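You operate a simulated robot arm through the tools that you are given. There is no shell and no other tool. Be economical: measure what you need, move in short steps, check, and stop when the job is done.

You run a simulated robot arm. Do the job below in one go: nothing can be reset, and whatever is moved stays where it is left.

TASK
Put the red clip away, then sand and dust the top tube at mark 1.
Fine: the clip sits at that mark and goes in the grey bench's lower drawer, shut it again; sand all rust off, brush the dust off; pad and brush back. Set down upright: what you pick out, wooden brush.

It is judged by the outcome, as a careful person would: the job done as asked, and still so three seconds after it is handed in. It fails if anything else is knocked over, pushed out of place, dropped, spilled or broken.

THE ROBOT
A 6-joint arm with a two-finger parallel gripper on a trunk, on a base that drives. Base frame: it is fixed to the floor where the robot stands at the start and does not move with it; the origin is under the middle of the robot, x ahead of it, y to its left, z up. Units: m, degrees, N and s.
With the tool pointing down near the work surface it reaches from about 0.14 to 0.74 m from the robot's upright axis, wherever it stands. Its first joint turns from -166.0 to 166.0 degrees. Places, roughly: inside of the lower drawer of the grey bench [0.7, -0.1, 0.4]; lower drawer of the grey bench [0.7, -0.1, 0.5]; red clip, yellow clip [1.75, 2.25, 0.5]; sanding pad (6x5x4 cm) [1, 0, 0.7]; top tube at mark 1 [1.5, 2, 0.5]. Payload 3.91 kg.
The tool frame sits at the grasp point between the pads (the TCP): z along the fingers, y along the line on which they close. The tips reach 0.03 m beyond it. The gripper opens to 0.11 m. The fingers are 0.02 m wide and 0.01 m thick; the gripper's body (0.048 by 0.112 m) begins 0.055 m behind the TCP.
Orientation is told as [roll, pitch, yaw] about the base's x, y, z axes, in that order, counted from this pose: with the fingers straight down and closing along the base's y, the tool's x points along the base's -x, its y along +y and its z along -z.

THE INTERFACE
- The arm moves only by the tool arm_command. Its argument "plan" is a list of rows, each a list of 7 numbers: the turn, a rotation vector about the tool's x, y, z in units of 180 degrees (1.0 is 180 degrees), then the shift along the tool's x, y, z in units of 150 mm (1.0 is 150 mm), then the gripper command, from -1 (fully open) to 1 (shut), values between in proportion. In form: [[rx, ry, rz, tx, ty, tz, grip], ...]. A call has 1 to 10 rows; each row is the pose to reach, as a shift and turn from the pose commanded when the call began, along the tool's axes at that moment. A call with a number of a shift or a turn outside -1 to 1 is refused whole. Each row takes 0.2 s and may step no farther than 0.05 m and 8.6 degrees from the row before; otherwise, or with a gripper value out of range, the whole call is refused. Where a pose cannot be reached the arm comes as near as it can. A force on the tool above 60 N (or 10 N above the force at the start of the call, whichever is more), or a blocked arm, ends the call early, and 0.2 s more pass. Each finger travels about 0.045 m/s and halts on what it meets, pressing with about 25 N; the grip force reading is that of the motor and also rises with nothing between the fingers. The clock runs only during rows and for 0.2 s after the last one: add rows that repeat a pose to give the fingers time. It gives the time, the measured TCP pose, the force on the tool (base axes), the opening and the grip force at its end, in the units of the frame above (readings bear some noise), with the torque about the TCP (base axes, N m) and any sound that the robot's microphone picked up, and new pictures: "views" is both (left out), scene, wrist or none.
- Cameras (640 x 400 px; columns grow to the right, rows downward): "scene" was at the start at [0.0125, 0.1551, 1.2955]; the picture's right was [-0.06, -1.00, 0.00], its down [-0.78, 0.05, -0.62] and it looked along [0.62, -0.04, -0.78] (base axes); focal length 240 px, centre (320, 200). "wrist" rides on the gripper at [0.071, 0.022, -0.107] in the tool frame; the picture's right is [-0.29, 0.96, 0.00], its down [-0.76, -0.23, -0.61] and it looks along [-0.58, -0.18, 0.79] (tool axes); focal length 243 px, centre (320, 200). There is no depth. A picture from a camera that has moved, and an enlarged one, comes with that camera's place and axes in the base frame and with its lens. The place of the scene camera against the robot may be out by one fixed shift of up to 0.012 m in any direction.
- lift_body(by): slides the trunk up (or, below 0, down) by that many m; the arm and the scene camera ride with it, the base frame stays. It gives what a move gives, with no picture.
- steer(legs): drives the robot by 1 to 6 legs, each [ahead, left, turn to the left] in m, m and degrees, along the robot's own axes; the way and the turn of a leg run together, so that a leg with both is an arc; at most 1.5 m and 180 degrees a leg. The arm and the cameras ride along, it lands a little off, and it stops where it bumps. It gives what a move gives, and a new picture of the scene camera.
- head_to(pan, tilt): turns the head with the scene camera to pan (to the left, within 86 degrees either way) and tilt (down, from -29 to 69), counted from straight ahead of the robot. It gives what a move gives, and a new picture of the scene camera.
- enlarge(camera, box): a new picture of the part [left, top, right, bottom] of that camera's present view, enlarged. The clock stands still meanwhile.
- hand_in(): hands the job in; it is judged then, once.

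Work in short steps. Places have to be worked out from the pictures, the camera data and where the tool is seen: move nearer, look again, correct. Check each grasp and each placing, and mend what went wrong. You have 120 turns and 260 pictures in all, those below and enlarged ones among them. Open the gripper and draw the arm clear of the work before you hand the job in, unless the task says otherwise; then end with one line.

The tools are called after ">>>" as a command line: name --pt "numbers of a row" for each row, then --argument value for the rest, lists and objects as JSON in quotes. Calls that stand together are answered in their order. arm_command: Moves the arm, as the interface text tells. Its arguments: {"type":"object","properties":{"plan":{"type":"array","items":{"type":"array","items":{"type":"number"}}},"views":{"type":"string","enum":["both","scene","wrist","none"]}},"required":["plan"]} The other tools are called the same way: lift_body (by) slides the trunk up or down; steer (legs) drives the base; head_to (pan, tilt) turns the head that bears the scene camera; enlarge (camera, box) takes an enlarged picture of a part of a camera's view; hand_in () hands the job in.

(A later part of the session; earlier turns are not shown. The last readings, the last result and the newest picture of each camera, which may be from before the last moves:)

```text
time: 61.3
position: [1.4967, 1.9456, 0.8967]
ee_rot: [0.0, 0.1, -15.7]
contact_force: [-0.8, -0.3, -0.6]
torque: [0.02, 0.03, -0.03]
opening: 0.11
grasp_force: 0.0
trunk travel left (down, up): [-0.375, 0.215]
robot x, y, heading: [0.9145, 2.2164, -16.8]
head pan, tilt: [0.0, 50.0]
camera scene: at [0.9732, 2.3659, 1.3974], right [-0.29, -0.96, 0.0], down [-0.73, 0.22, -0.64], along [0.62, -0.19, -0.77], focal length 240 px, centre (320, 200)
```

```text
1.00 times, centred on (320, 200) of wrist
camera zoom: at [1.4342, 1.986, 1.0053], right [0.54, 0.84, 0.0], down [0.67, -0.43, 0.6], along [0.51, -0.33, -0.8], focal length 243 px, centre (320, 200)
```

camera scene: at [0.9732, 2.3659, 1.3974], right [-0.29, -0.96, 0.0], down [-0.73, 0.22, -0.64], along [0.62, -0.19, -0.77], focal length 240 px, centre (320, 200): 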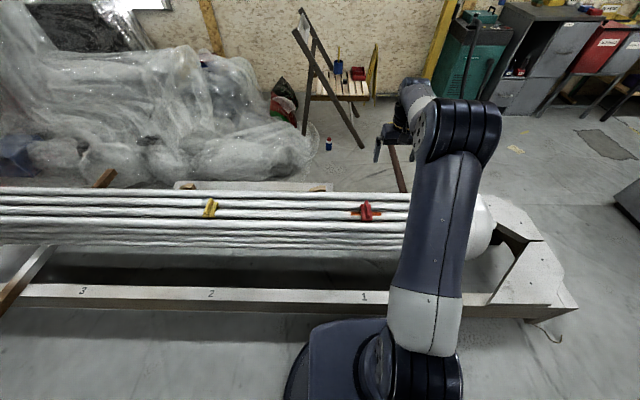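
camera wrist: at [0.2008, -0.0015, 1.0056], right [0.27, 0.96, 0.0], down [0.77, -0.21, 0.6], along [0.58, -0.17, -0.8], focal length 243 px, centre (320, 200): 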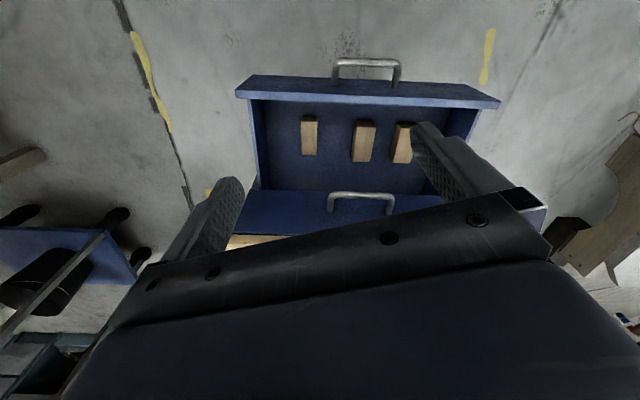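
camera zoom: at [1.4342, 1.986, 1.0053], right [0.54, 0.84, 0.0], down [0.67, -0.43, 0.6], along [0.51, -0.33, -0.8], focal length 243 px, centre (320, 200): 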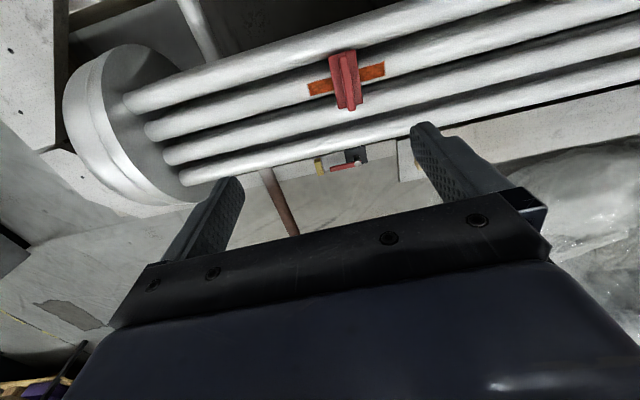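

Updated clip position: about (1.52, 1.982), fin top near z 0.57. I align over it and descend part way.

>>> arm_command --pt "0 0 0 -0.05 0.15 0.25 -1" --pt "0 0 0 -0.09 0.27 0.5 -1" --pt "0 0 0 -0.09 0.27 0.75 -1" --pt "0 0 0 -0.09 0.27 1 -1" --pt "0 0 0 -0.09 0.27 1 -1" --views "both"

>>> enlarge --camera "scene" --box '[320, 150, 460, 260]'

```text
time: 62.5
position: [1.5212, 1.9798, 0.7466]
ee_rot: [-0.1, 0.3, -15.8]
contact_force: [1.2, 0.6, 0.2]
torque: [0.01, -0.02, -0.04]
opening: 0.1098
grasp_force: 0.1
trunk travel left (down, up): [-0.375, 0.215]
robot x, y, heading: [0.9167, 2.219, -16.8]
head pan, tilt: [0.0, 50.0]
camera scene: at [0.9735, 2.3659, 1.3974], right [-0.29, -0.96, 0.0], down [-0.73, 0.22, -0.64], along [0.62, -0.19, -0.77], focal length 240 px, centre (320, 200)
camera wrist: at [1.4583, 2.0206, 0.8554], right [0.54, 0.84, 0.0], down [0.67, -0.43, 0.61], along [0.51, -0.33, -0.8], focal length 243 px, centre (320, 200)
```

scene: 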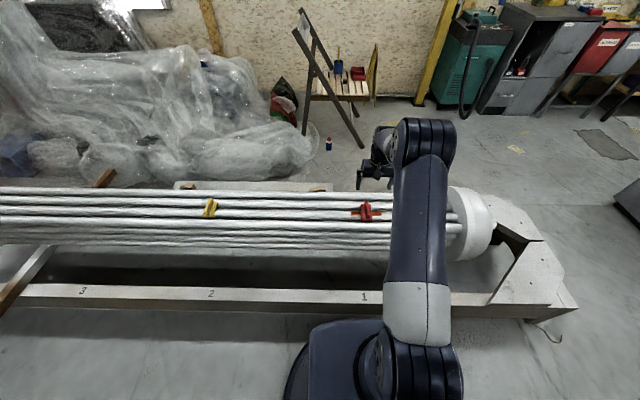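
wrist: 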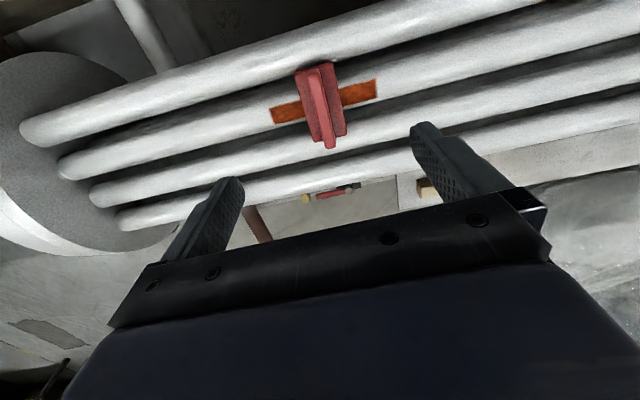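

```text
3.64 times, centred on (390, 205) of scene
camera zoom: at [0.9735, 2.3659, 1.3974], right [-0.29, -0.96, 0.0], down [-0.73, 0.22, -0.64], along [0.62, -0.19, -0.77], focal length 871 px, centre (66, 182)
```

zoom: 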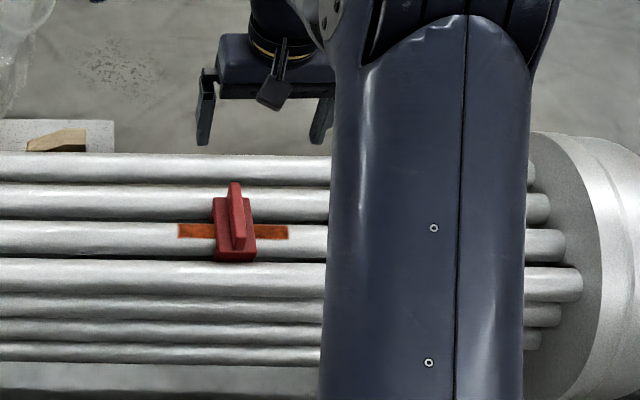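

Alignment looks excellent. I descend to TCP z 0.60 with the gripper half open and check.

>>> arm_command --pt "0 0 0 0 0 0.3 -0.6" --pt "0 0 0 0 0 0.6 -0.3" --pt "0 0 0 0 0 0.85 -0.3" --pt "0 0 0 0 0 0.97 -0.3" --pt "0 0 0 0 0 0.97 -0.3" --views "both"

>>> enlarge --camera "scene" --box '[320, 150, 460, 260]'

```text
time: 63.7
position: [1.5203, 1.9815, 0.6005]
ee_rot: [0.0, 0.2, -15.8]
contact_force: [-0.8, -0.3, 0.1]
torque: [-0.01, -0.01, -0.03]
opening: 0.0714
grasp_force: 0.1
trunk travel left (down, up): [-0.375, 0.215]
robot x, y, heading: [0.9174, 2.2162, -16.8]
head pan, tilt: [0.0, 50.0]
camera scene: at [0.9734, 2.3659, 1.3974], right [-0.29, -0.96, 0.0], down [-0.73, 0.22, -0.64], along [0.62, -0.19, -0.77], focal length 240 px, centre (320, 200)
camera wrist: at [1.4582, 2.0212, 0.7103], right [0.54, 0.84, 0.0], down [0.67, -0.43, 0.6], along [0.51, -0.33, -0.8], focal length 243 px, centre (320, 200)
```

scene: 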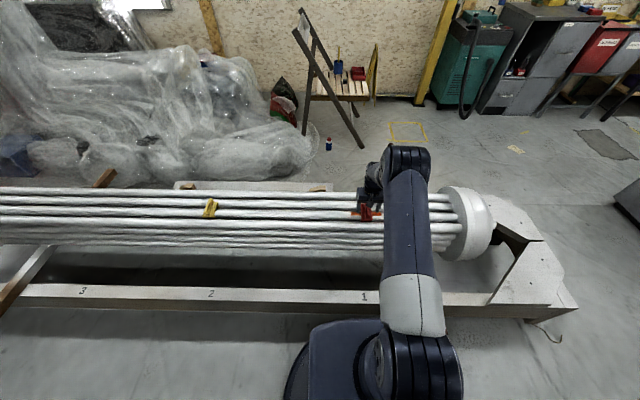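
wrist: 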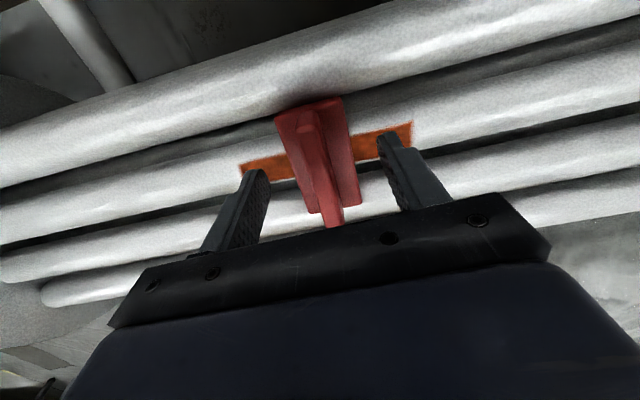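

```text
3.64 times, centred on (390, 205) of scene
camera zoom: at [0.9734, 2.3659, 1.3974], right [-0.29, -0.96, 0.0], down [-0.73, 0.22, -0.64], along [0.62, -0.19, -0.77], focal length 871 px, centre (66, 182)
```

zoom: 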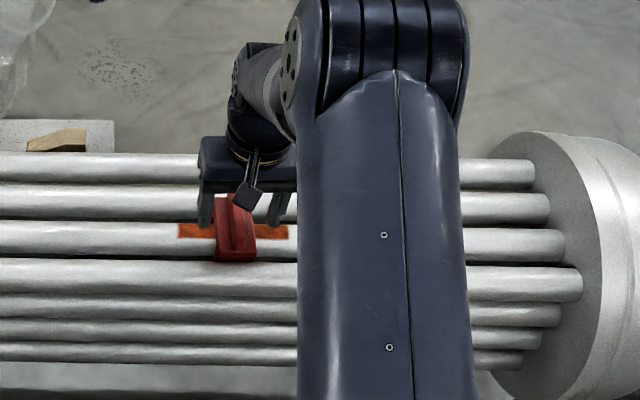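

The fin sits between the fingers. I go down 22 mm more and close.

>>> arm_command --pt "0 0 0 0 0 0.08 -0.3" --pt "0 0 0 0 0 0.15 0" --pt "0 0 0 0 0 0.15 0.5" --pt "0 0 0 0 0 0.15 1" --pt "0 0 0 0 0 0.15 1" --pt "0 0 0 0 0 0.15 1" --views "wrist"

```text
time: 65.1
position: [1.5192, 1.9806, 0.5785]
ee_rot: [0.0, 0.2, -15.7]
contact_force: [-0.4, -1.2, 0.6]
torque: [-0.04, 0.02, -0.02]
opening: 0.0454
grasp_force: 24.9
trunk travel left (down, up): [-0.375, 0.215]
robot x, y, heading: [0.9201, 2.217, -16.9]
head pan, tilt: [0.0, 50.0]
camera wrist: at [1.4577, 2.021, 0.6874], right [0.54, 0.84, 0.0], down [0.67, -0.43, 0.6], along [0.51, -0.33, -0.8], focal length 243 px, centre (320, 200)
```

wrist: 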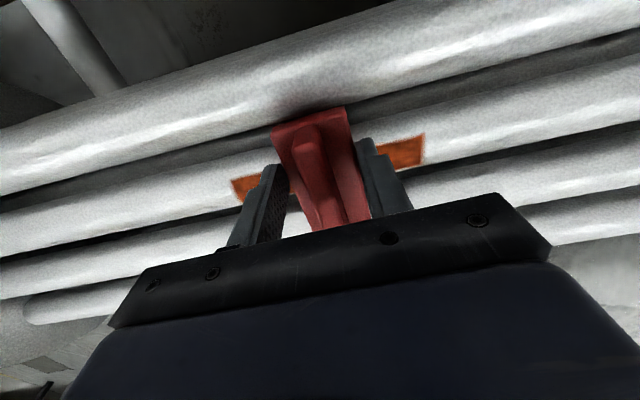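

I hold the clip body (45 mm wide). I lift straight up.

>>> arm_command --pt "0 0 0 0 0 -0.1 1" --pt "0 0 0 0 0 -0.2 1" --pt "0 0 0 0 0 -0.4 1" --pt "0 0 0 0 0 -0.7 1" --pt "0 0 0 0 0 -1 1" --views "both"

>>> enlarge --camera "scene" --box '[300, 130, 440, 240]'

```text
time: 66.3
position: [1.5194, 1.9825, 0.7307]
ee_rot: [0.0, 0.4, -15.9]
contact_force: [0.2, 0.0, -1.3]
torque: [-0.01, 0.04, 0.02]
opening: 0.0455
grasp_force: 24.8
trunk travel left (down, up): [-0.375, 0.215]
robot x, y, heading: [0.9165, 2.219, -16.9]
head pan, tilt: [0.0, 50.0]
camera scene: at [0.9737, 2.3658, 1.3974], right [-0.29, -0.96, 0.0], down [-0.73, 0.22, -0.64], along [0.62, -0.19, -0.77], focal length 240 px, centre (320, 200)
camera wrist: at [1.4569, 2.0232, 0.8396], right [0.54, 0.84, 0.0], down [0.67, -0.43, 0.6], along [0.51, -0.33, -0.8], focal length 243 px, centre (320, 200)
```

scene: 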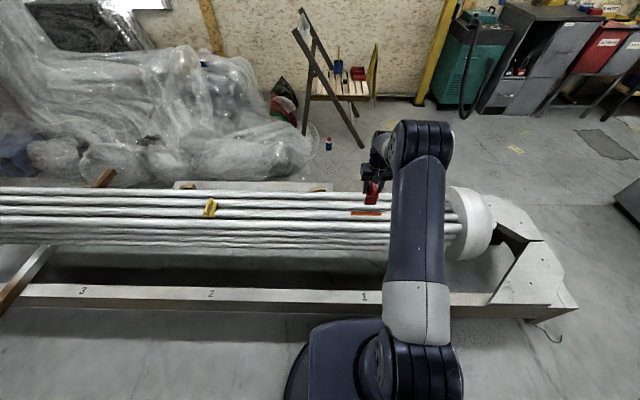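
wrist: 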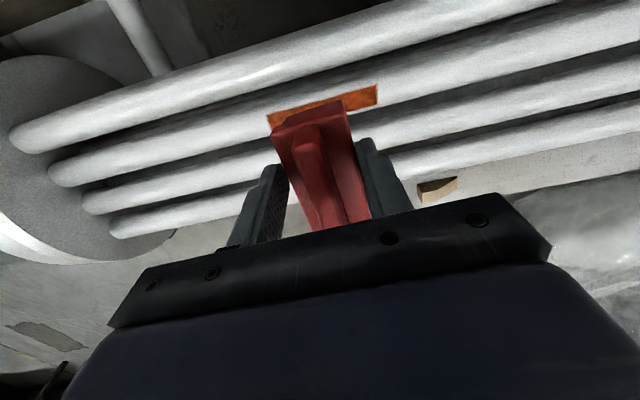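

```text
3.64 times, centred on (370, 185) of scene
camera zoom: at [0.9737, 2.3658, 1.3974], right [-0.29, -0.96, 0.0], down [-0.73, 0.22, -0.64], along [0.62, -0.19, -0.77], focal length 871 px, centre (138, 254)
```

zoom: 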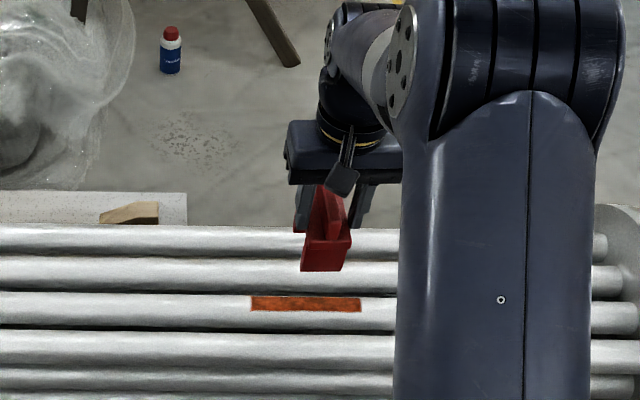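

The clip is held, and the rust strip is visible under it (about 0.13 m long, centre near (1.532, 1.98), z 0.53). I raise the trunk and drive back to the open drawer.

>>> lift_body --by 0.2

>>> steer --legs '[[-0.08, 0, 0], [-0.05, -1.0, 0], [-0.086, -0.747, 0]]'

```text
time: 68.4
position: [1.5192, 1.9832, 0.932]
ee_rot: [0.1, 0.2, -15.8]
contact_force: [0.3, -0.3, -1.4]
torque: [0.04, -0.02, 0.02]
opening: 0.0453
grasp_force: 25.3
trunk travel left (down, up): [-0.575, 0.015]
robot x, y, heading: [0.9167, 2.223, -16.9]
head pan, tilt: [0.0, 50.0]
```

```text
time: 78.0
position: [0.8016, 0.3715, 0.9313]
ee_rot: [0.0, 0.2, -15.6]
contact_force: [-0.1, 0.3, -1.1]
torque: [0.01, 0.03, 0.0]
opening: 0.0453
grasp_force: 25.1
trunk travel left (down, up): [-0.575, 0.015]
robot x, y, heading: [0.1973, 0.6053, -16.7]
head pan, tilt: [0.0, 50.0]
camera scene: at [0.254, 0.7536, 1.5974], right [-0.29, -0.96, 0.0], down [-0.73, 0.22, -0.64], along [0.62, -0.18, -0.77], focal length 240 px, centre (320, 200)
```

scene: 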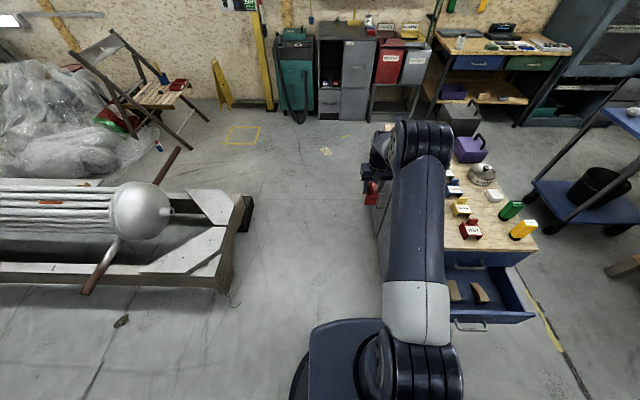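

On course. Next leg brings me in front of the drawer.

>>> steer --legs '[[-0.288, -0.496, 0]]'

>>> enlarge --camera "wrist" --box '[0, 0, 640, 400]'

```text
time: 81.3
position: [0.3881, -0.0254, 0.9304]
ee_rot: [0.1, 0.2, -15.2]
contact_force: [-0.5, 0.0, -1.5]
torque: [-0.01, 0.05, 0.02]
opening: 0.0454
grasp_force: 25.4
trunk travel left (down, up): [-0.575, 0.015]
robot x, y, heading: [-0.2156, 0.2066, -16.4]
head pan, tilt: [0.0, 50.0]
camera scene: at [-0.1609, 0.3546, 1.5974], right [-0.28, -0.96, 0.0], down [-0.74, 0.22, -0.64], along [0.62, -0.18, -0.77], focal length 240 px, centre (320, 200)
```

scene: 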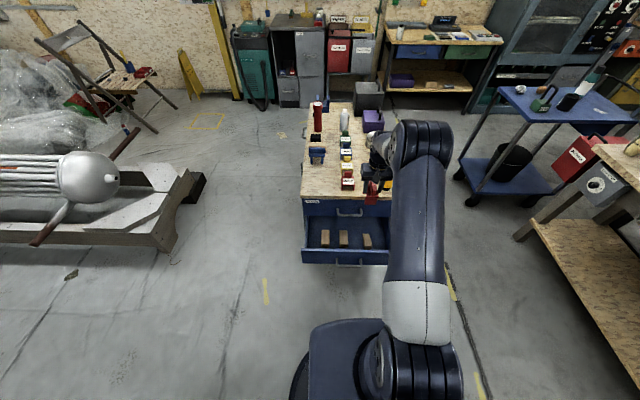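

```text
1.00 times, centred on (320, 200) of wrist
camera zoom: at [0.3252, 0.0154, 1.0396], right [0.53, 0.85, 0.0], down [0.67, -0.42, 0.6], along [0.51, -0.32, -0.8], focal length 243 px, centre (320, 200)
```

zoom: 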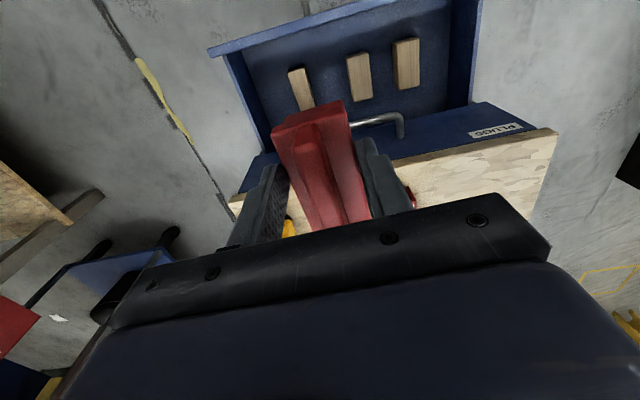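

I zoom the scene view on the open drawer to measure free floor space.

>>> enlarge --camera "scene" --box '[285, 180, 415, 280]'

```text
4.00 times, centred on (350, 230) of scene
camera zoom: at [-0.1609, 0.3546, 1.5974], right [-0.28, -0.96, 0.0], down [-0.74, 0.22, -0.64], along [0.62, -0.18, -0.77], focal length 958 px, centre (200, 80)
```

zoom: 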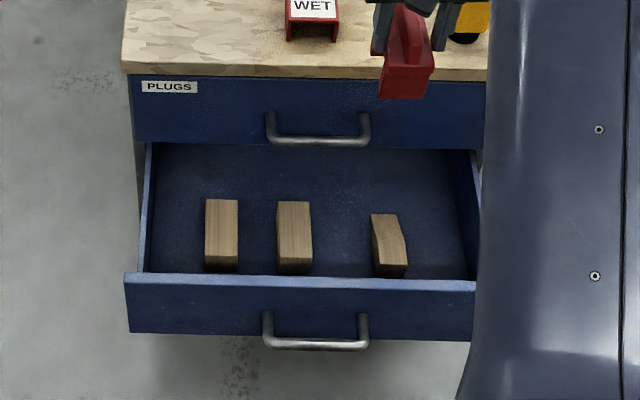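

I'll place the clip in the gap between the second and third blocks, around (0.448, −0.035). Fingers should close along the drawer's depth there, so I turn 90° while shifting over.

>>> arm_command --pt "0 0 0.047 -0.05 0 0 1" --pt "0 0 0.094 -0.1 0 0 1" --pt "0 0 0.141 -0.15 0.02 0 1" --pt "0 0 0.188 -0.2 0.04 0 1" --pt "0 0 0.235 -0.25 0.043 0 1" --pt "0 0 0.282 -0.3 0.043 0 1" --pt "0 0 0.329 -0.35 0.043 0 1" --pt "0 0 0.376 -0.4 0.043 0 1" --pt "0 0 0.423 -0.403 0.043 0 1" --pt "0 0 0.47 -0.403 0.043 0 1" --views "none"

>>> arm_command --pt "0 0 0.03 0 0 0.25 1" --pt "0 0 0.038 0 0 0.5 1" --pt "0 0 0.038 0 0 0.75 1" --pt "0 0 0.038 0 0 1 1" --pt "0 0 0.038 0 0 1 1" --views "both"

>>> enlarge --camera "scene" --box '[285, 180, 415, 280]'

```text
time: 83.5
position: [0.449, -0.0356, 0.9301]
ee_rot: [-0.3, -0.1, -100.1]
contact_force: [-0.6, 0.0, -0.8]
torque: [0.01, 0.02, 0.03]
opening: 0.0455
grasp_force: 24.9
trunk travel left (down, up): [-0.575, 0.015]
robot x, y, heading: [-0.2162, 0.2067, -16.3]
head pan, tilt: [0.0, 50.0]
```

```text
time: 84.7
position: [0.4469, -0.0351, 0.7809]
ee_rot: [-0.3, 0.1, -106.8]
contact_force: [0.7, 0.0, -0.7]
torque: [0.04, 0.0, 0.01]
opening: 0.0454
grasp_force: 25.3
trunk travel left (down, up): [-0.575, 0.015]
robot x, y, heading: [-0.2199, 0.2076, -16.5]
head pan, tilt: [0.0, 50.0]
camera scene: at [-0.1605, 0.3546, 1.5974], right [-0.28, -0.96, 0.0], down [-0.74, 0.22, -0.64], along [0.62, -0.18, -0.77], focal length 240 px, centre (320, 200)
camera wrist: at [0.4891, 0.0274, 0.8893], right [0.83, -0.55, 0.0], down [-0.44, -0.66, 0.61], along [-0.34, -0.5, -0.79], focal length 243 px, centre (320, 200)
```

scene: 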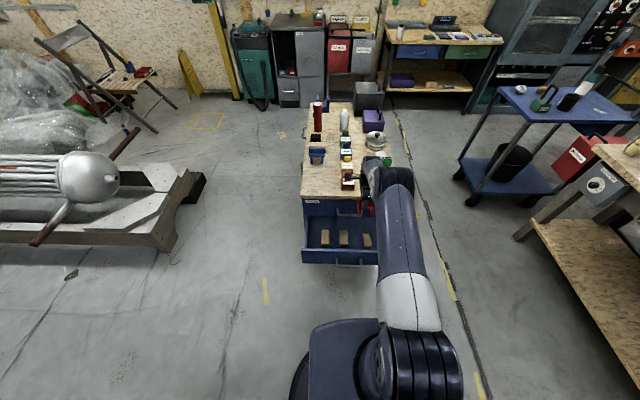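
wrist: 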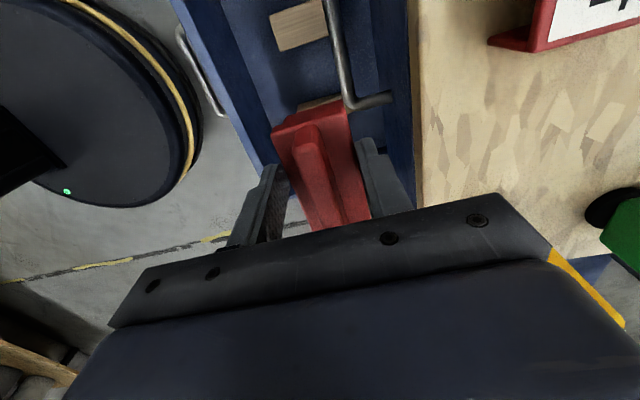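

```text
4.00 times, centred on (350, 230) of scene
camera zoom: at [-0.1605, 0.3546, 1.5974], right [-0.28, -0.96, 0.0], down [-0.74, 0.22, -0.64], along [0.62, -0.18, -0.77], focal length 958 px, centre (200, 80)
```

zoom: 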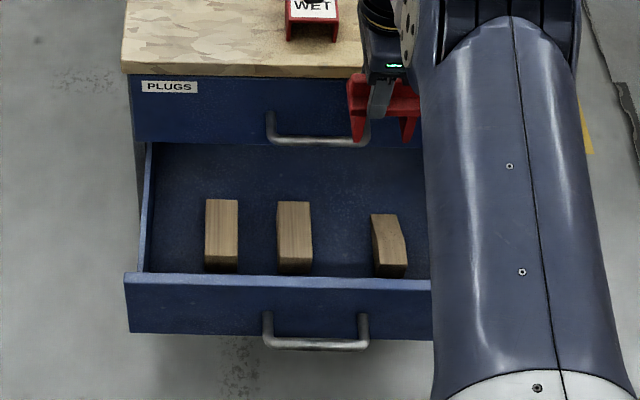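

Now the clip looks about 0.07 m long with tall legs (bottom about 0.09–0.1 below TCP), so the fingers will stay above the blocks and the original orientation fits better. I turn back and shift toward (0.40, −0.019).

>>> arm_command --pt "0 0 -0.047 0 -0.03 -0.15 1" --pt "0 0 -0.094 0 -0.07 -0.3 1" --pt "0 0 -0.141 0 -0.1 -0.33 1" --pt "0 0 -0.188 0 -0.15 -0.33 1" --pt "0 0 -0.235 0 -0.2 -0.33 1" --pt "0 0 -0.282 0 -0.25 -0.33 1" --pt "0 0 -0.329 0 -0.3 -0.33 1" --pt "0 0 -0.376 0 -0.337 -0.33 1" --pt "0 0 -0.423 0.01 -0.337 -0.33 1" --pt "0 0 -0.47 0.01 -0.337 -0.33 1" --views "none"

>>> arm_command --pt "0 0 -0.03 0 0 0.2 1" --pt "0 0 -0.03 0 0 0.4 1" --pt "0 0 -0.03 0 0 0.6 1" --pt "0 0 -0.03 0 0 0.8 1" --pt "0 0 -0.03 0 0 0.8 1" --views "both"

>>> enlarge --camera "scene" --box '[285, 180, 415, 280]'

```text
time: 86.9
position: [0.4, -0.0181, 0.8312]
ee_rot: [-0.1, 0.2, -22.1]
contact_force: [-0.4, -0.4, -1.6]
torque: [-0.01, 0.01, 0.01]
opening: 0.0453
grasp_force: 25.0
trunk travel left (down, up): [-0.575, 0.015]
robot x, y, heading: [-0.2122, 0.2061, -16.4]
head pan, tilt: [0.0, 50.0]
```

```text
time: 88.1
position: [0.399, -0.0204, 0.711]
ee_rot: [-0.1, 0.2, -16.8]
contact_force: [0.3, 0.2, -1.1]
torque: [0.05, 0.03, 0.03]
opening: 0.0453
grasp_force: 24.6
trunk travel left (down, up): [-0.575, 0.015]
robot x, y, heading: [-0.2201, 0.2067, -16.5]
head pan, tilt: [0.0, 50.0]
camera scene: at [-0.1605, 0.3546, 1.5974], right [-0.28, -0.96, 0.0], down [-0.74, 0.22, -0.64], along [0.62, -0.18, -0.77], focal length 240 px, centre (320, 200)
camera wrist: at [0.3372, 0.0227, 0.8186], right [0.55, 0.83, 0.0], down [0.66, -0.44, 0.6], along [0.5, -0.34, -0.8], focal length 243 px, centre (320, 200)
```

scene: 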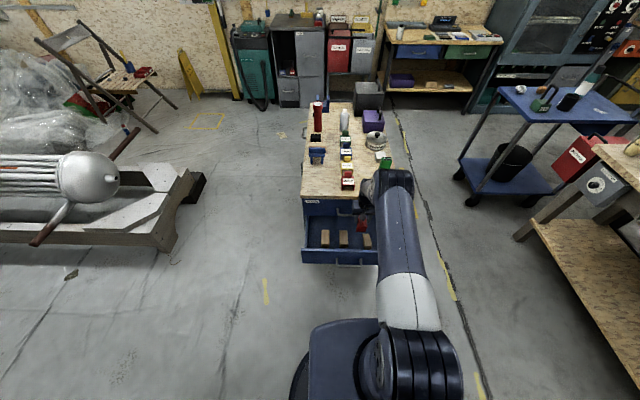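
wrist: 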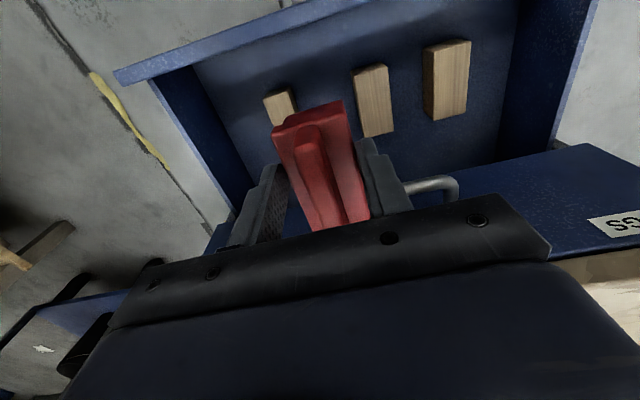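

```text
4.00 times, centred on (350, 230) of scene
camera zoom: at [-0.1605, 0.3546, 1.5974], right [-0.28, -0.96, 0.0], down [-0.74, 0.22, -0.64], along [0.62, -0.18, -0.77], focal length 958 px, centre (200, 80)
```

zoom: 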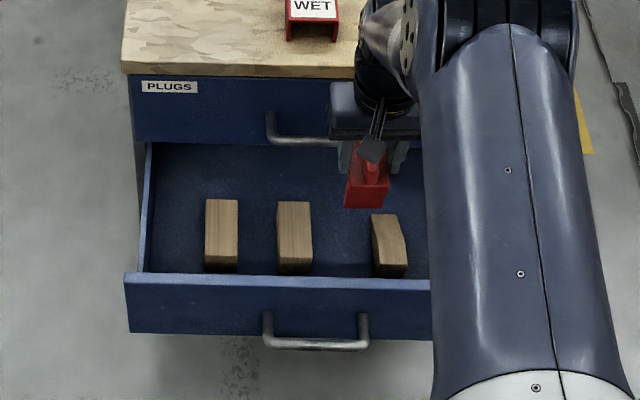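

The clip will land between the blocks with small margins; I shift 3 mm left and descend to TCP z 0.58, then check.

>>> arm_command --pt "0 0 0 0 0.02 0.2 1" --pt "0 0 0 0 0.02 0.4 1" --pt "0 0 0 0 0.02 0.6 1" --pt "0 0 0 0 0.02 0.8 1" --pt "0 0 0 0 0.02 0.87 1" --views "wrist"

>>> enlarge --camera "scene" --box '[285, 180, 415, 280]'

```text
time: 89.3
position: [0.399, -0.0136, 0.5804]
ee_rot: [0.0, 0.3, -16.8]
contact_force: [0.0, 0.3, -1.2]
torque: [0.02, -0.01, 0.0]
opening: 0.0451
grasp_force: 24.6
trunk travel left (down, up): [-0.575, 0.015]
robot x, y, heading: [-0.2168, 0.2054, -16.5]
head pan, tilt: [0.0, 50.0]
camera wrist: at [0.3377, 0.028, 0.688], right [0.55, 0.83, 0.0], down [0.66, -0.44, 0.6], along [0.5, -0.34, -0.8], focal length 243 px, centre (320, 200)
```

wrist: 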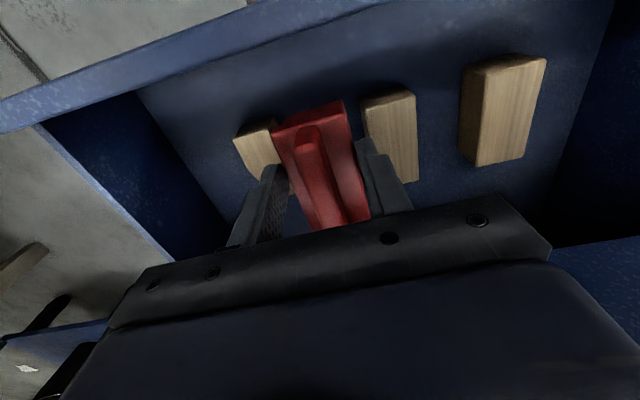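

```text
4.00 times, centred on (350, 230) of scene
camera zoom: at [-0.1606, 0.3547, 1.5975], right [-0.28, -0.96, 0.0], down [-0.74, 0.22, -0.64], along [0.62, -0.18, -0.77], focal length 958 px, centre (200, 80)
```

zoom: 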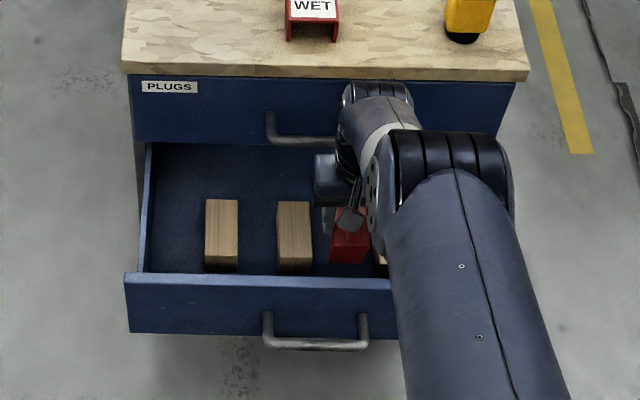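

The clip lines up between the blocks. I lower slowly until it touches the drawer floor.

>>> arm_command --pt "0 0 0 0 0 0.08 1" --pt "0 0 0 0 0 0.15 1" --pt "0 0 0 0 0 0.2 1" --pt "0 0 0 0 0 0.25 1" --pt "0 0 0 0 0 0.28 1" --views "wrist"

>>> enlarge --camera "scene" --box '[285, 180, 415, 280]'

```text
time: 90.5
position: [0.3977, -0.0139, 0.5693]
ee_rot: [0.0, 0.2, -16.9]
contact_force: [-0.7, -0.9, -1.5]
torque: [0.01, 0.01, -0.03]
opening: 0.0454
grasp_force: 25.1
out of reach, approached as far as the arm can: row 2, 3, 4, 5
trunk travel left (down, up): [-0.575, 0.015]
robot x, y, heading: [-0.2176, 0.2059, -16.3]
head pan, tilt: [0.0, 50.0]
camera wrist: at [0.3371, 0.0276, 0.6777], right [0.55, 0.83, 0.0], down [0.66, -0.44, 0.61], along [0.5, -0.34, -0.8], focal length 243 px, centre (320, 200)
```

wrist: 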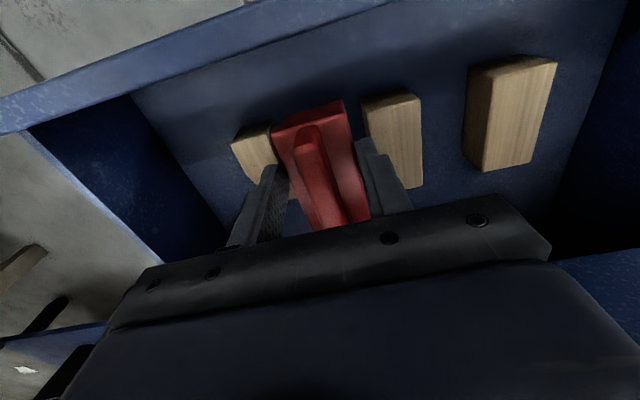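

```text
4.00 times, centred on (350, 230) of scene
camera zoom: at [-0.1608, 0.3547, 1.5974], right [-0.28, -0.96, 0.0], down [-0.74, 0.22, -0.64], along [0.62, -0.18, -0.77], focal length 958 px, centre (200, 80)
```

zoom: 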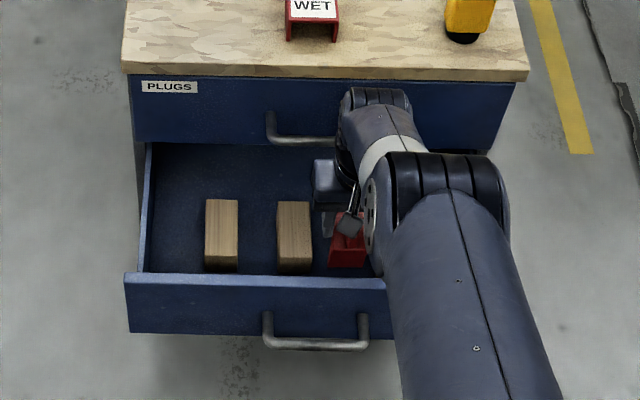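

The arm's reach ends here, so I lower by trunk in small steps, watching force.

>>> lift_body --by -0.025

>>> lift_body --by -0.01

>>> enlarge --camera "scene" --box '[285, 180, 415, 280]'

```text
time: 91.2
position: [0.3986, -0.0145, 0.5457]
ee_rot: [0.0, 0.2, -16.8]
contact_force: [-1.0, 0.6, -0.4]
torque: [0.0, 0.0, -0.03]
opening: 0.0451
grasp_force: 24.6
trunk travel left (down, up): [-0.55, 0.04]
robot x, y, heading: [-0.2166, 0.2067, -16.6]
head pan, tilt: [0.0, 50.0]
```

```text
time: 91.8
position: [0.3981, -0.0138, 0.5347]
ee_rot: [0.0, 0.2, -16.8]
contact_force: [-0.6, -0.2, -0.8]
torque: [0.0, 0.05, -0.01]
opening: 0.0455
grasp_force: 25.1
trunk travel left (down, up): [-0.54, 0.05]
robot x, y, heading: [-0.2135, 0.2057, -16.4]
head pan, tilt: [0.0, 50.0]
```

```text
4.00 times, centred on (350, 230) of scene
camera zoom: at [-0.1608, 0.3547, 1.5624], right [-0.28, -0.96, 0.0], down [-0.74, 0.22, -0.64], along [0.62, -0.18, -0.77], focal length 958 px, centre (200, 80)
```

zoom: 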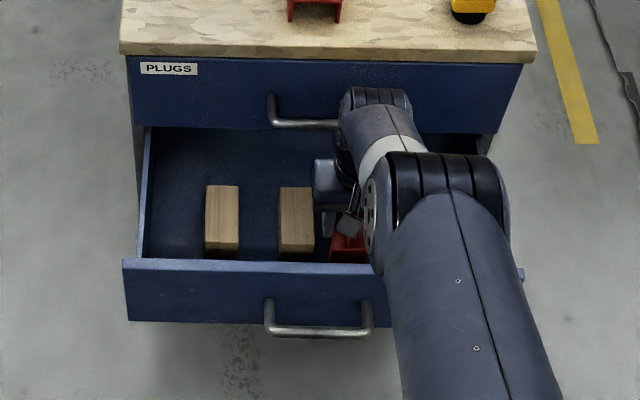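

No contact yet; I continue down in 1 cm steps.

>>> lift_body --by -0.012

>>> lift_body --by -0.01

>>> enlarge --camera "wrist" --box '[200, 50, 500, 250]'

```text
time: 92.4
position: [0.3983, -0.0137, 0.5218]
ee_rot: [0.1, 0.1, -16.8]
contact_force: [0.0, 0.8, -0.9]
torque: [0.02, 0.02, 0.02]
opening: 0.0456
grasp_force: 24.8
trunk travel left (down, up): [-0.528, 0.062]
robot x, y, heading: [-0.2151, 0.2051, -16.3]
head pan, tilt: [0.0, 50.0]
```

```text
time: 92.9
position: [0.4002, -0.0145, 0.5149]
ee_rot: [-0.1, -0.1, -16.8]
contact_force: [0.5, 0.7, 14.1]
torque: [0.05, 0.11, 0.02]
opening: 0.0454
grasp_force: 24.6
trunk travel left (down, up): [-0.518, 0.072]
robot x, y, heading: [-0.2178, 0.2033, -16.1]
head pan, tilt: [0.0, 50.0]
```

```text
2.00 times, centred on (350, 150) of wrist
camera zoom: at [0.3383, 0.0272, 0.623], right [0.55, 0.83, 0.0], down [0.66, -0.44, 0.61], along [0.51, -0.34, -0.79], focal length 485 px, centre (260, 300)
```

zoom: 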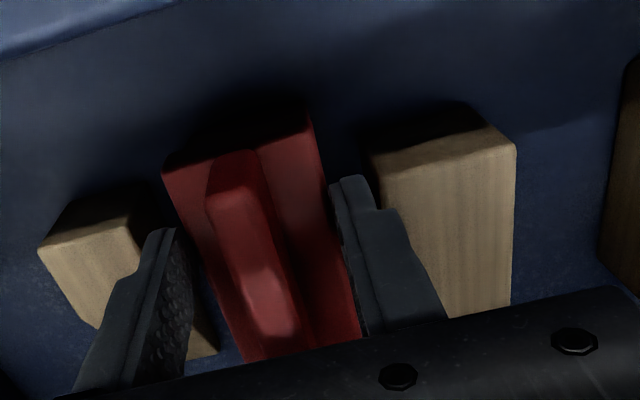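

Contact with the floor at 14 N. I open just a little, then rise.

>>> arm_command --pt "0 0 0 0 0 0 0.05" --pt "0 0 0 0 0 0 -0.05" --pt "0 0 0 0 0 0 -0.08" --pt "0 0 0 0 0 -0.1 -0.08" --pt "0 0 0 0 0 -0.3 -0.08" --pt "0 0 0 0 0 -0.5 -0.08" --pt "0 0 0 0 0 -0.75 -0.08" --pt "0 0 0 0 0 -1 -0.08" --views "wrist"

>>> enlarge --camera "scene" --box '[285, 180, 415, 280]'

```text
time: 94.7
position: [0.3974, -0.0145, 0.6642]
ee_rot: [-0.1, 0.2, -16.8]
contact_force: [0.7, -0.5, -0.5]
torque: [-0.01, -0.01, -0.01]
opening: 0.0592
grasp_force: 0.0
trunk travel left (down, up): [-0.518, 0.072]
robot x, y, heading: [-0.2185, 0.2049, -16.0]
head pan, tilt: [0.0, 50.0]
camera wrist: at [0.336, 0.028, 0.7715], right [0.55, 0.83, 0.0], down [0.66, -0.44, 0.61], along [0.5, -0.34, -0.8], focal length 243 px, centre (320, 200)
```

wrist: 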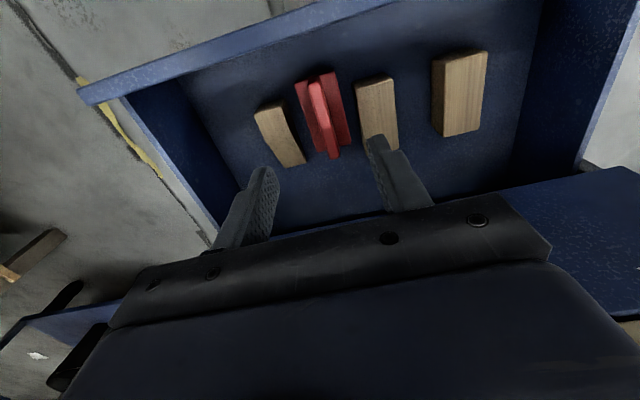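

```text
4.00 times, centred on (350, 230) of scene
camera zoom: at [-0.1609, 0.3547, 1.5404], right [-0.28, -0.96, 0.0], down [-0.74, 0.22, -0.64], along [0.62, -0.18, -0.77], focal length 958 px, centre (200, 80)
```

zoom: 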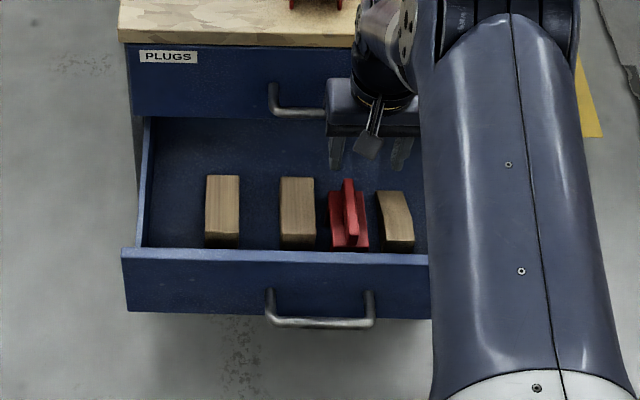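

The clip stands upright between the blocks. Now I retract and pitch the closed gripper forward, to push the drawer shut with the fingertips.

>>> arm_command --pt "0 0 0 0.25 0 -0.2 0.2" --pt "0 0 0 0.5 0 -0.4 0.5" --pt "0 0 0 0.75 0 -0.5 1" --pt "0 0 0 0.9 0 -0.5 1" --views "none"

>>> arm_command --pt "0 -0.047 0 0 0 0 1" --pt "0 -0.094 0 0 0 0 1" --pt "0 -0.141 0 0 0 0 1" --pt "0 -0.188 0 0 0 0 1" --pt "0 -0.235 0 0 0 0 1" --pt "0 -0.282 0 0 0 0 1" --pt "0 -0.329 0 0 0 0 1" --pt "0 -0.376 0 0 0 0 1" --pt "0 -0.423 0 0 0 0 1" --pt "0 -0.47 0 0 0 0 1" --views "none"

>>> arm_command --pt "0 -0.03 0 0 0 0 1" --pt "0 -0.03 0 0 0 0 1" --views "both"

```text
time: 95.7
position: [0.2689, 0.0273, 0.738]
ee_rot: [0.0, 0.2, -16.7]
contact_force: [-1.0, 0.4, -0.6]
torque: [0.02, 0.01, -0.02]
opening: 0.0001
grasp_force: 24.0
trunk travel left (down, up): [-0.518, 0.072]
robot x, y, heading: [-0.2189, 0.2065, -16.1]
head pan, tilt: [0.0, 50.0]
```

```text
time: 97.9
position: [0.2706, 0.0247, 0.7379]
ee_rot: [0.2, -84.6, -16.9]
contact_force: [-0.4, 0.4, 0.2]
torque: [0.02, -0.04, 0.02]
opening: 0.0
grasp_force: 24.6
out of reach, approached as far as the arm can: row 3
trunk travel left (down, up): [-0.518, 0.072]
robot x, y, heading: [-0.2214, 0.2036, -16.4]
head pan, tilt: [0.0, 50.0]
```

```text
time: 98.5
position: [0.27, 0.0238, 0.7387]
ee_rot: [4.4, -89.9, -21.1]
contact_force: [-0.1, 0.6, -0.1]
torque: [0.02, -0.02, -0.01]
opening: 0.0
grasp_force: 24.5
trunk travel left (down, up): [-0.518, 0.072]
robot x, y, heading: [-0.215, 0.2051, -16.5]
head pan, tilt: [0.0, 50.0]
camera scene: at [-0.1609, 0.3547, 1.5404], right [-0.28, -0.96, 0.0], down [-0.74, 0.22, -0.64], along [0.62, -0.18, -0.77], focal length 240 px, centre (320, 200)
camera wrist: at [0.1734, 0.0769, 0.6683], right [0.28, 0.92, 0.29], down [-0.65, -0.05, 0.76], along [0.71, -0.4, 0.58], focal length 243 px, centre (320, 200)
```

scene: 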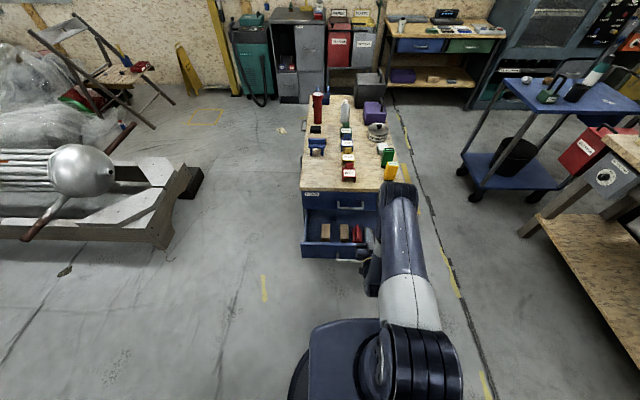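
wrist: 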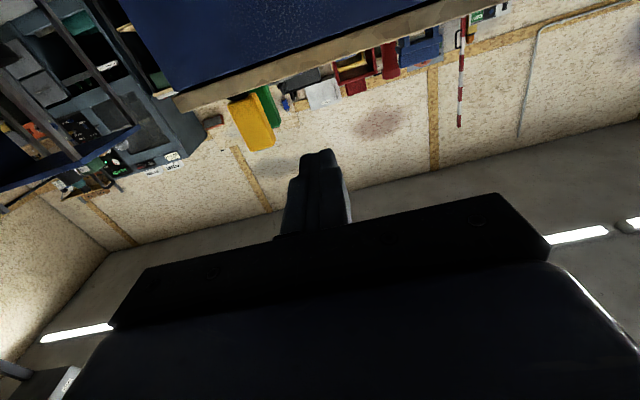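

I step the base back and left a little so the fingers face the panel centre, then lower to about z 0.525.

>>> steer --legs '[[-0.06, 0.04, 0]]'

>>> lift_body --by -0.213

>>> enlarge --camera "scene" --box '[270, 100, 430, 240]'

>>> enlarge --camera "wrist" --box '[0, 0, 640, 400]'

```text
time: 99.6
position: [0.225, 0.0801, 0.7375]
ee_rot: [5.3, -89.8, -22.1]
contact_force: [0.5, -0.6, 0.8]
torque: [0.03, -0.01, 0.03]
opening: 0.0002
grasp_force: 25.2
trunk travel left (down, up): [-0.518, 0.072]
robot x, y, heading: [-0.2648, 0.2586, -16.4]
head pan, tilt: [0.0, 50.0]
camera scene: at [-0.2068, 0.4098, 1.5404], right [-0.28, -0.96, 0.0], down [-0.74, 0.22, -0.64], along [0.62, -0.18, -0.77], focal length 240 px, centre (320, 200)
```

scene: 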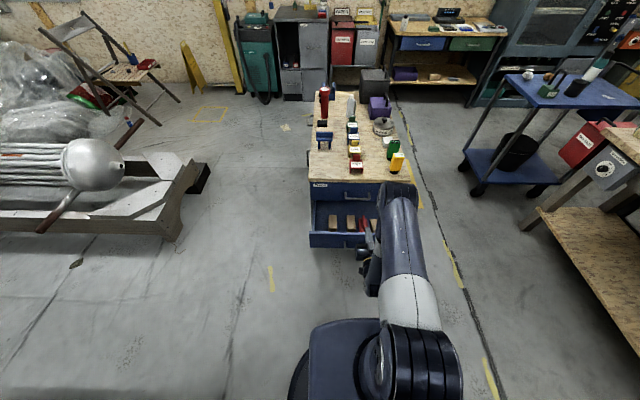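

```text
time: 101.8
position: [0.2239, 0.0797, 0.5268]
ee_rot: [5.0, -89.8, -21.8]
contact_force: [-0.7, 0.7, 0.4]
torque: [0.01, 0.02, -0.03]
opening: 0.0
grasp_force: 25.2
trunk travel left (down, up): [-0.305, 0.285]
robot x, y, heading: [-0.2634, 0.2573, -16.0]
head pan, tilt: [0.0, 50.0]
```

```text
2.86 times, centred on (350, 170) of scene
camera zoom: at [-0.2069, 0.4099, 1.3275], right [-0.28, -0.96, 0.0], down [-0.74, 0.22, -0.64], along [0.62, -0.18, -0.77], focal length 684 px, centre (234, 286)
```

zoom: 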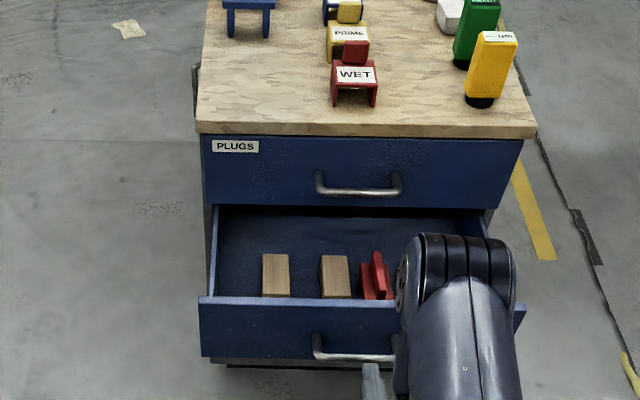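

```text
1.00 times, centred on (320, 200) of wrist
camera zoom: at [0.1274, 0.1321, 0.4555], right [0.28, 0.92, 0.29], down [-0.65, -0.05, 0.76], along [0.71, -0.4, 0.58], focal length 243 px, centre (320, 200)
```

zoom: 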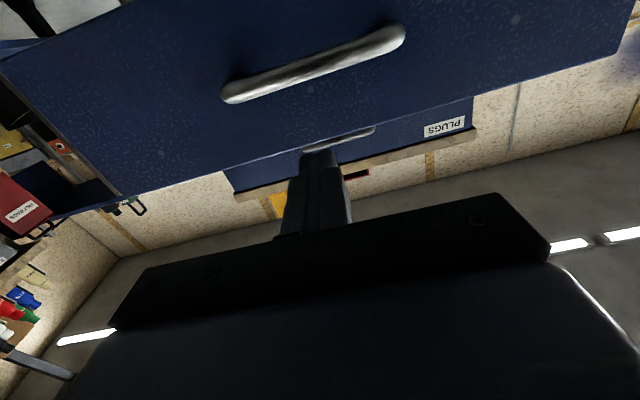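

The tips are slightly high, near the panel's top edge; I lower 15 mm and push forward.

>>> lift_body --by -0.015

>>> arm_command --pt "0 0 0 0 0 0.2 1" --pt "0 0 0 0 0 0.4 1" --pt "0 0 0 0 0 0.55 1" --pt "0 0 0 0 0 0.7 1" --pt "0 0 0 0 0 0.85 1" --pt "0 0 0 0 0 1 1" --views "both"

```text
time: 102.5
position: [0.2239, 0.0805, 0.5101]
ee_rot: [5.1, -89.7, -21.9]
contact_force: [-0.6, 0.0, 0.6]
torque: [-0.03, 0.01, 0.0]
opening: 0.0003
grasp_force: 25.1
trunk travel left (down, up): [-0.29, 0.3]
robot x, y, heading: [-0.2617, 0.2618, -16.3]
head pan, tilt: [0.0, 50.0]
```

```text
time: 103.9
position: [0.3687, 0.0354, 0.5108]
ee_rot: [1.7, -89.9, -18.7]
contact_force: [0.4, 0.9, 0.1]
torque: [0.01, -0.01, 0.03]
opening: 0.0
grasp_force: 24.7
trunk travel left (down, up): [-0.29, 0.3]
robot x, y, heading: [-0.2638, 0.2621, -16.2]
head pan, tilt: [0.0, 50.0]
camera scene: at [-0.2069, 0.4099, 1.3124], right [-0.28, -0.96, 0.0], down [-0.74, 0.22, -0.64], along [0.62, -0.18, -0.77], focal length 240 px, centre (320, 200)
camera wrist: at [0.2716, 0.0883, 0.4407], right [0.28, 0.92, 0.29], down [-0.65, -0.05, 0.76], along [0.71, -0.4, 0.58], focal length 243 px, centre (320, 200)
```

scene: 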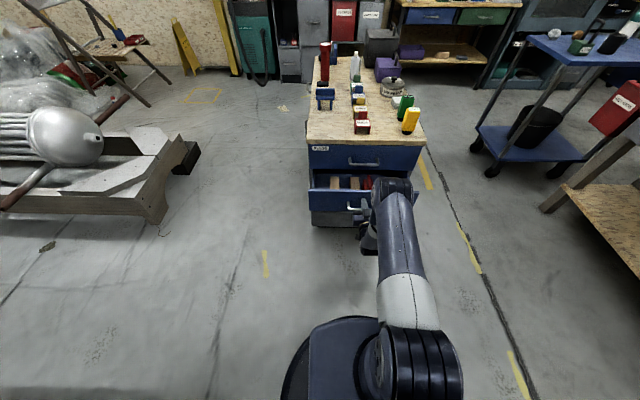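
wrist: 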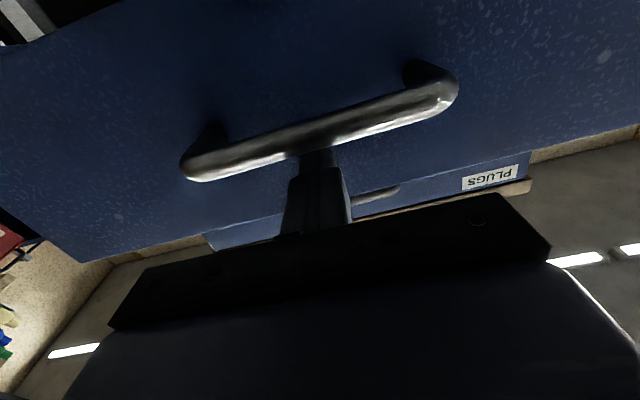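

The drawer is moving in with little force. I push on.

>>> arm_command --pt "0 0 0 0 0 0.15 1" --pt "0 0 0 0 0 0.3 1" --pt "0 0 0 0 0 0.45 1" --pt "0 0 0 0 0 0.6 1" --pt "0 0 0 0 0 0.75 1" --pt "0 0 0 0 0 0.85 1" --pt "0 0 0 0 0 0.95 1" --views "both"

>>> enlarge --camera "scene" --box '[290, 100, 440, 240]'

```text
time: 105.5
position: [0.5026, -0.0047, 0.5089]
ee_rot: [1.2, -89.8, -18.2]
contact_force: [-35.9, 11.7, 9.8]
torque: [-0.23, -0.41, -0.21]
opening: 0.0001
grasp_force: 25.0
trunk travel left (down, up): [-0.29, 0.3]
robot x, y, heading: [-0.2631, 0.2578, -16.2]
head pan, tilt: [0.0, 50.0]
camera scene: at [-0.2103, 0.411, 1.3127], right [-0.28, -0.96, 0.0], down [-0.73, 0.22, -0.64], along [0.62, -0.18, -0.76], focal length 240 px, centre (320, 200)
camera wrist: at [0.4054, 0.0481, 0.4394], right [0.28, 0.92, 0.29], down [-0.65, -0.05, 0.76], along [0.71, -0.4, 0.58], focal length 243 px, centre (320, 200)
```

scene: 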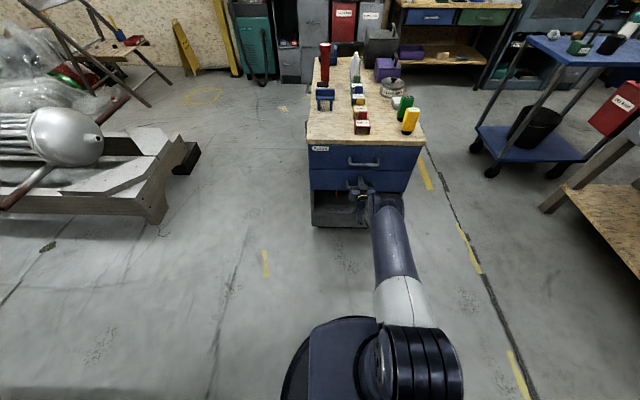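
wrist: 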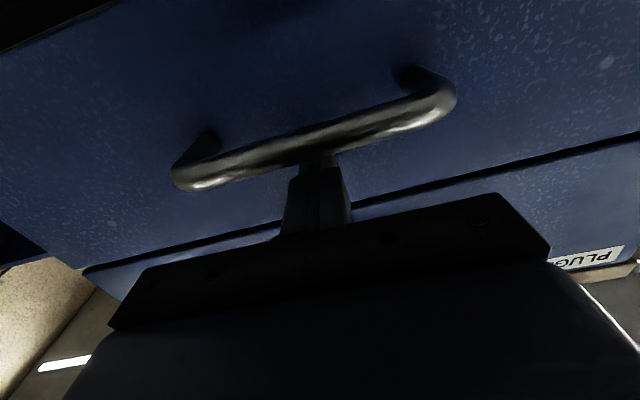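

```text
2.86 times, centred on (365, 170) of scene
camera zoom: at [-0.2103, 0.411, 1.3127], right [-0.28, -0.96, 0.0], down [-0.73, 0.22, -0.64], along [0.62, -0.18, -0.76], focal length 684 px, centre (191, 286)
```

zoom: 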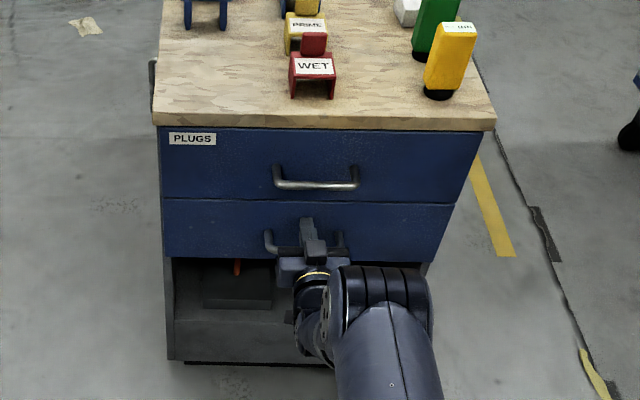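

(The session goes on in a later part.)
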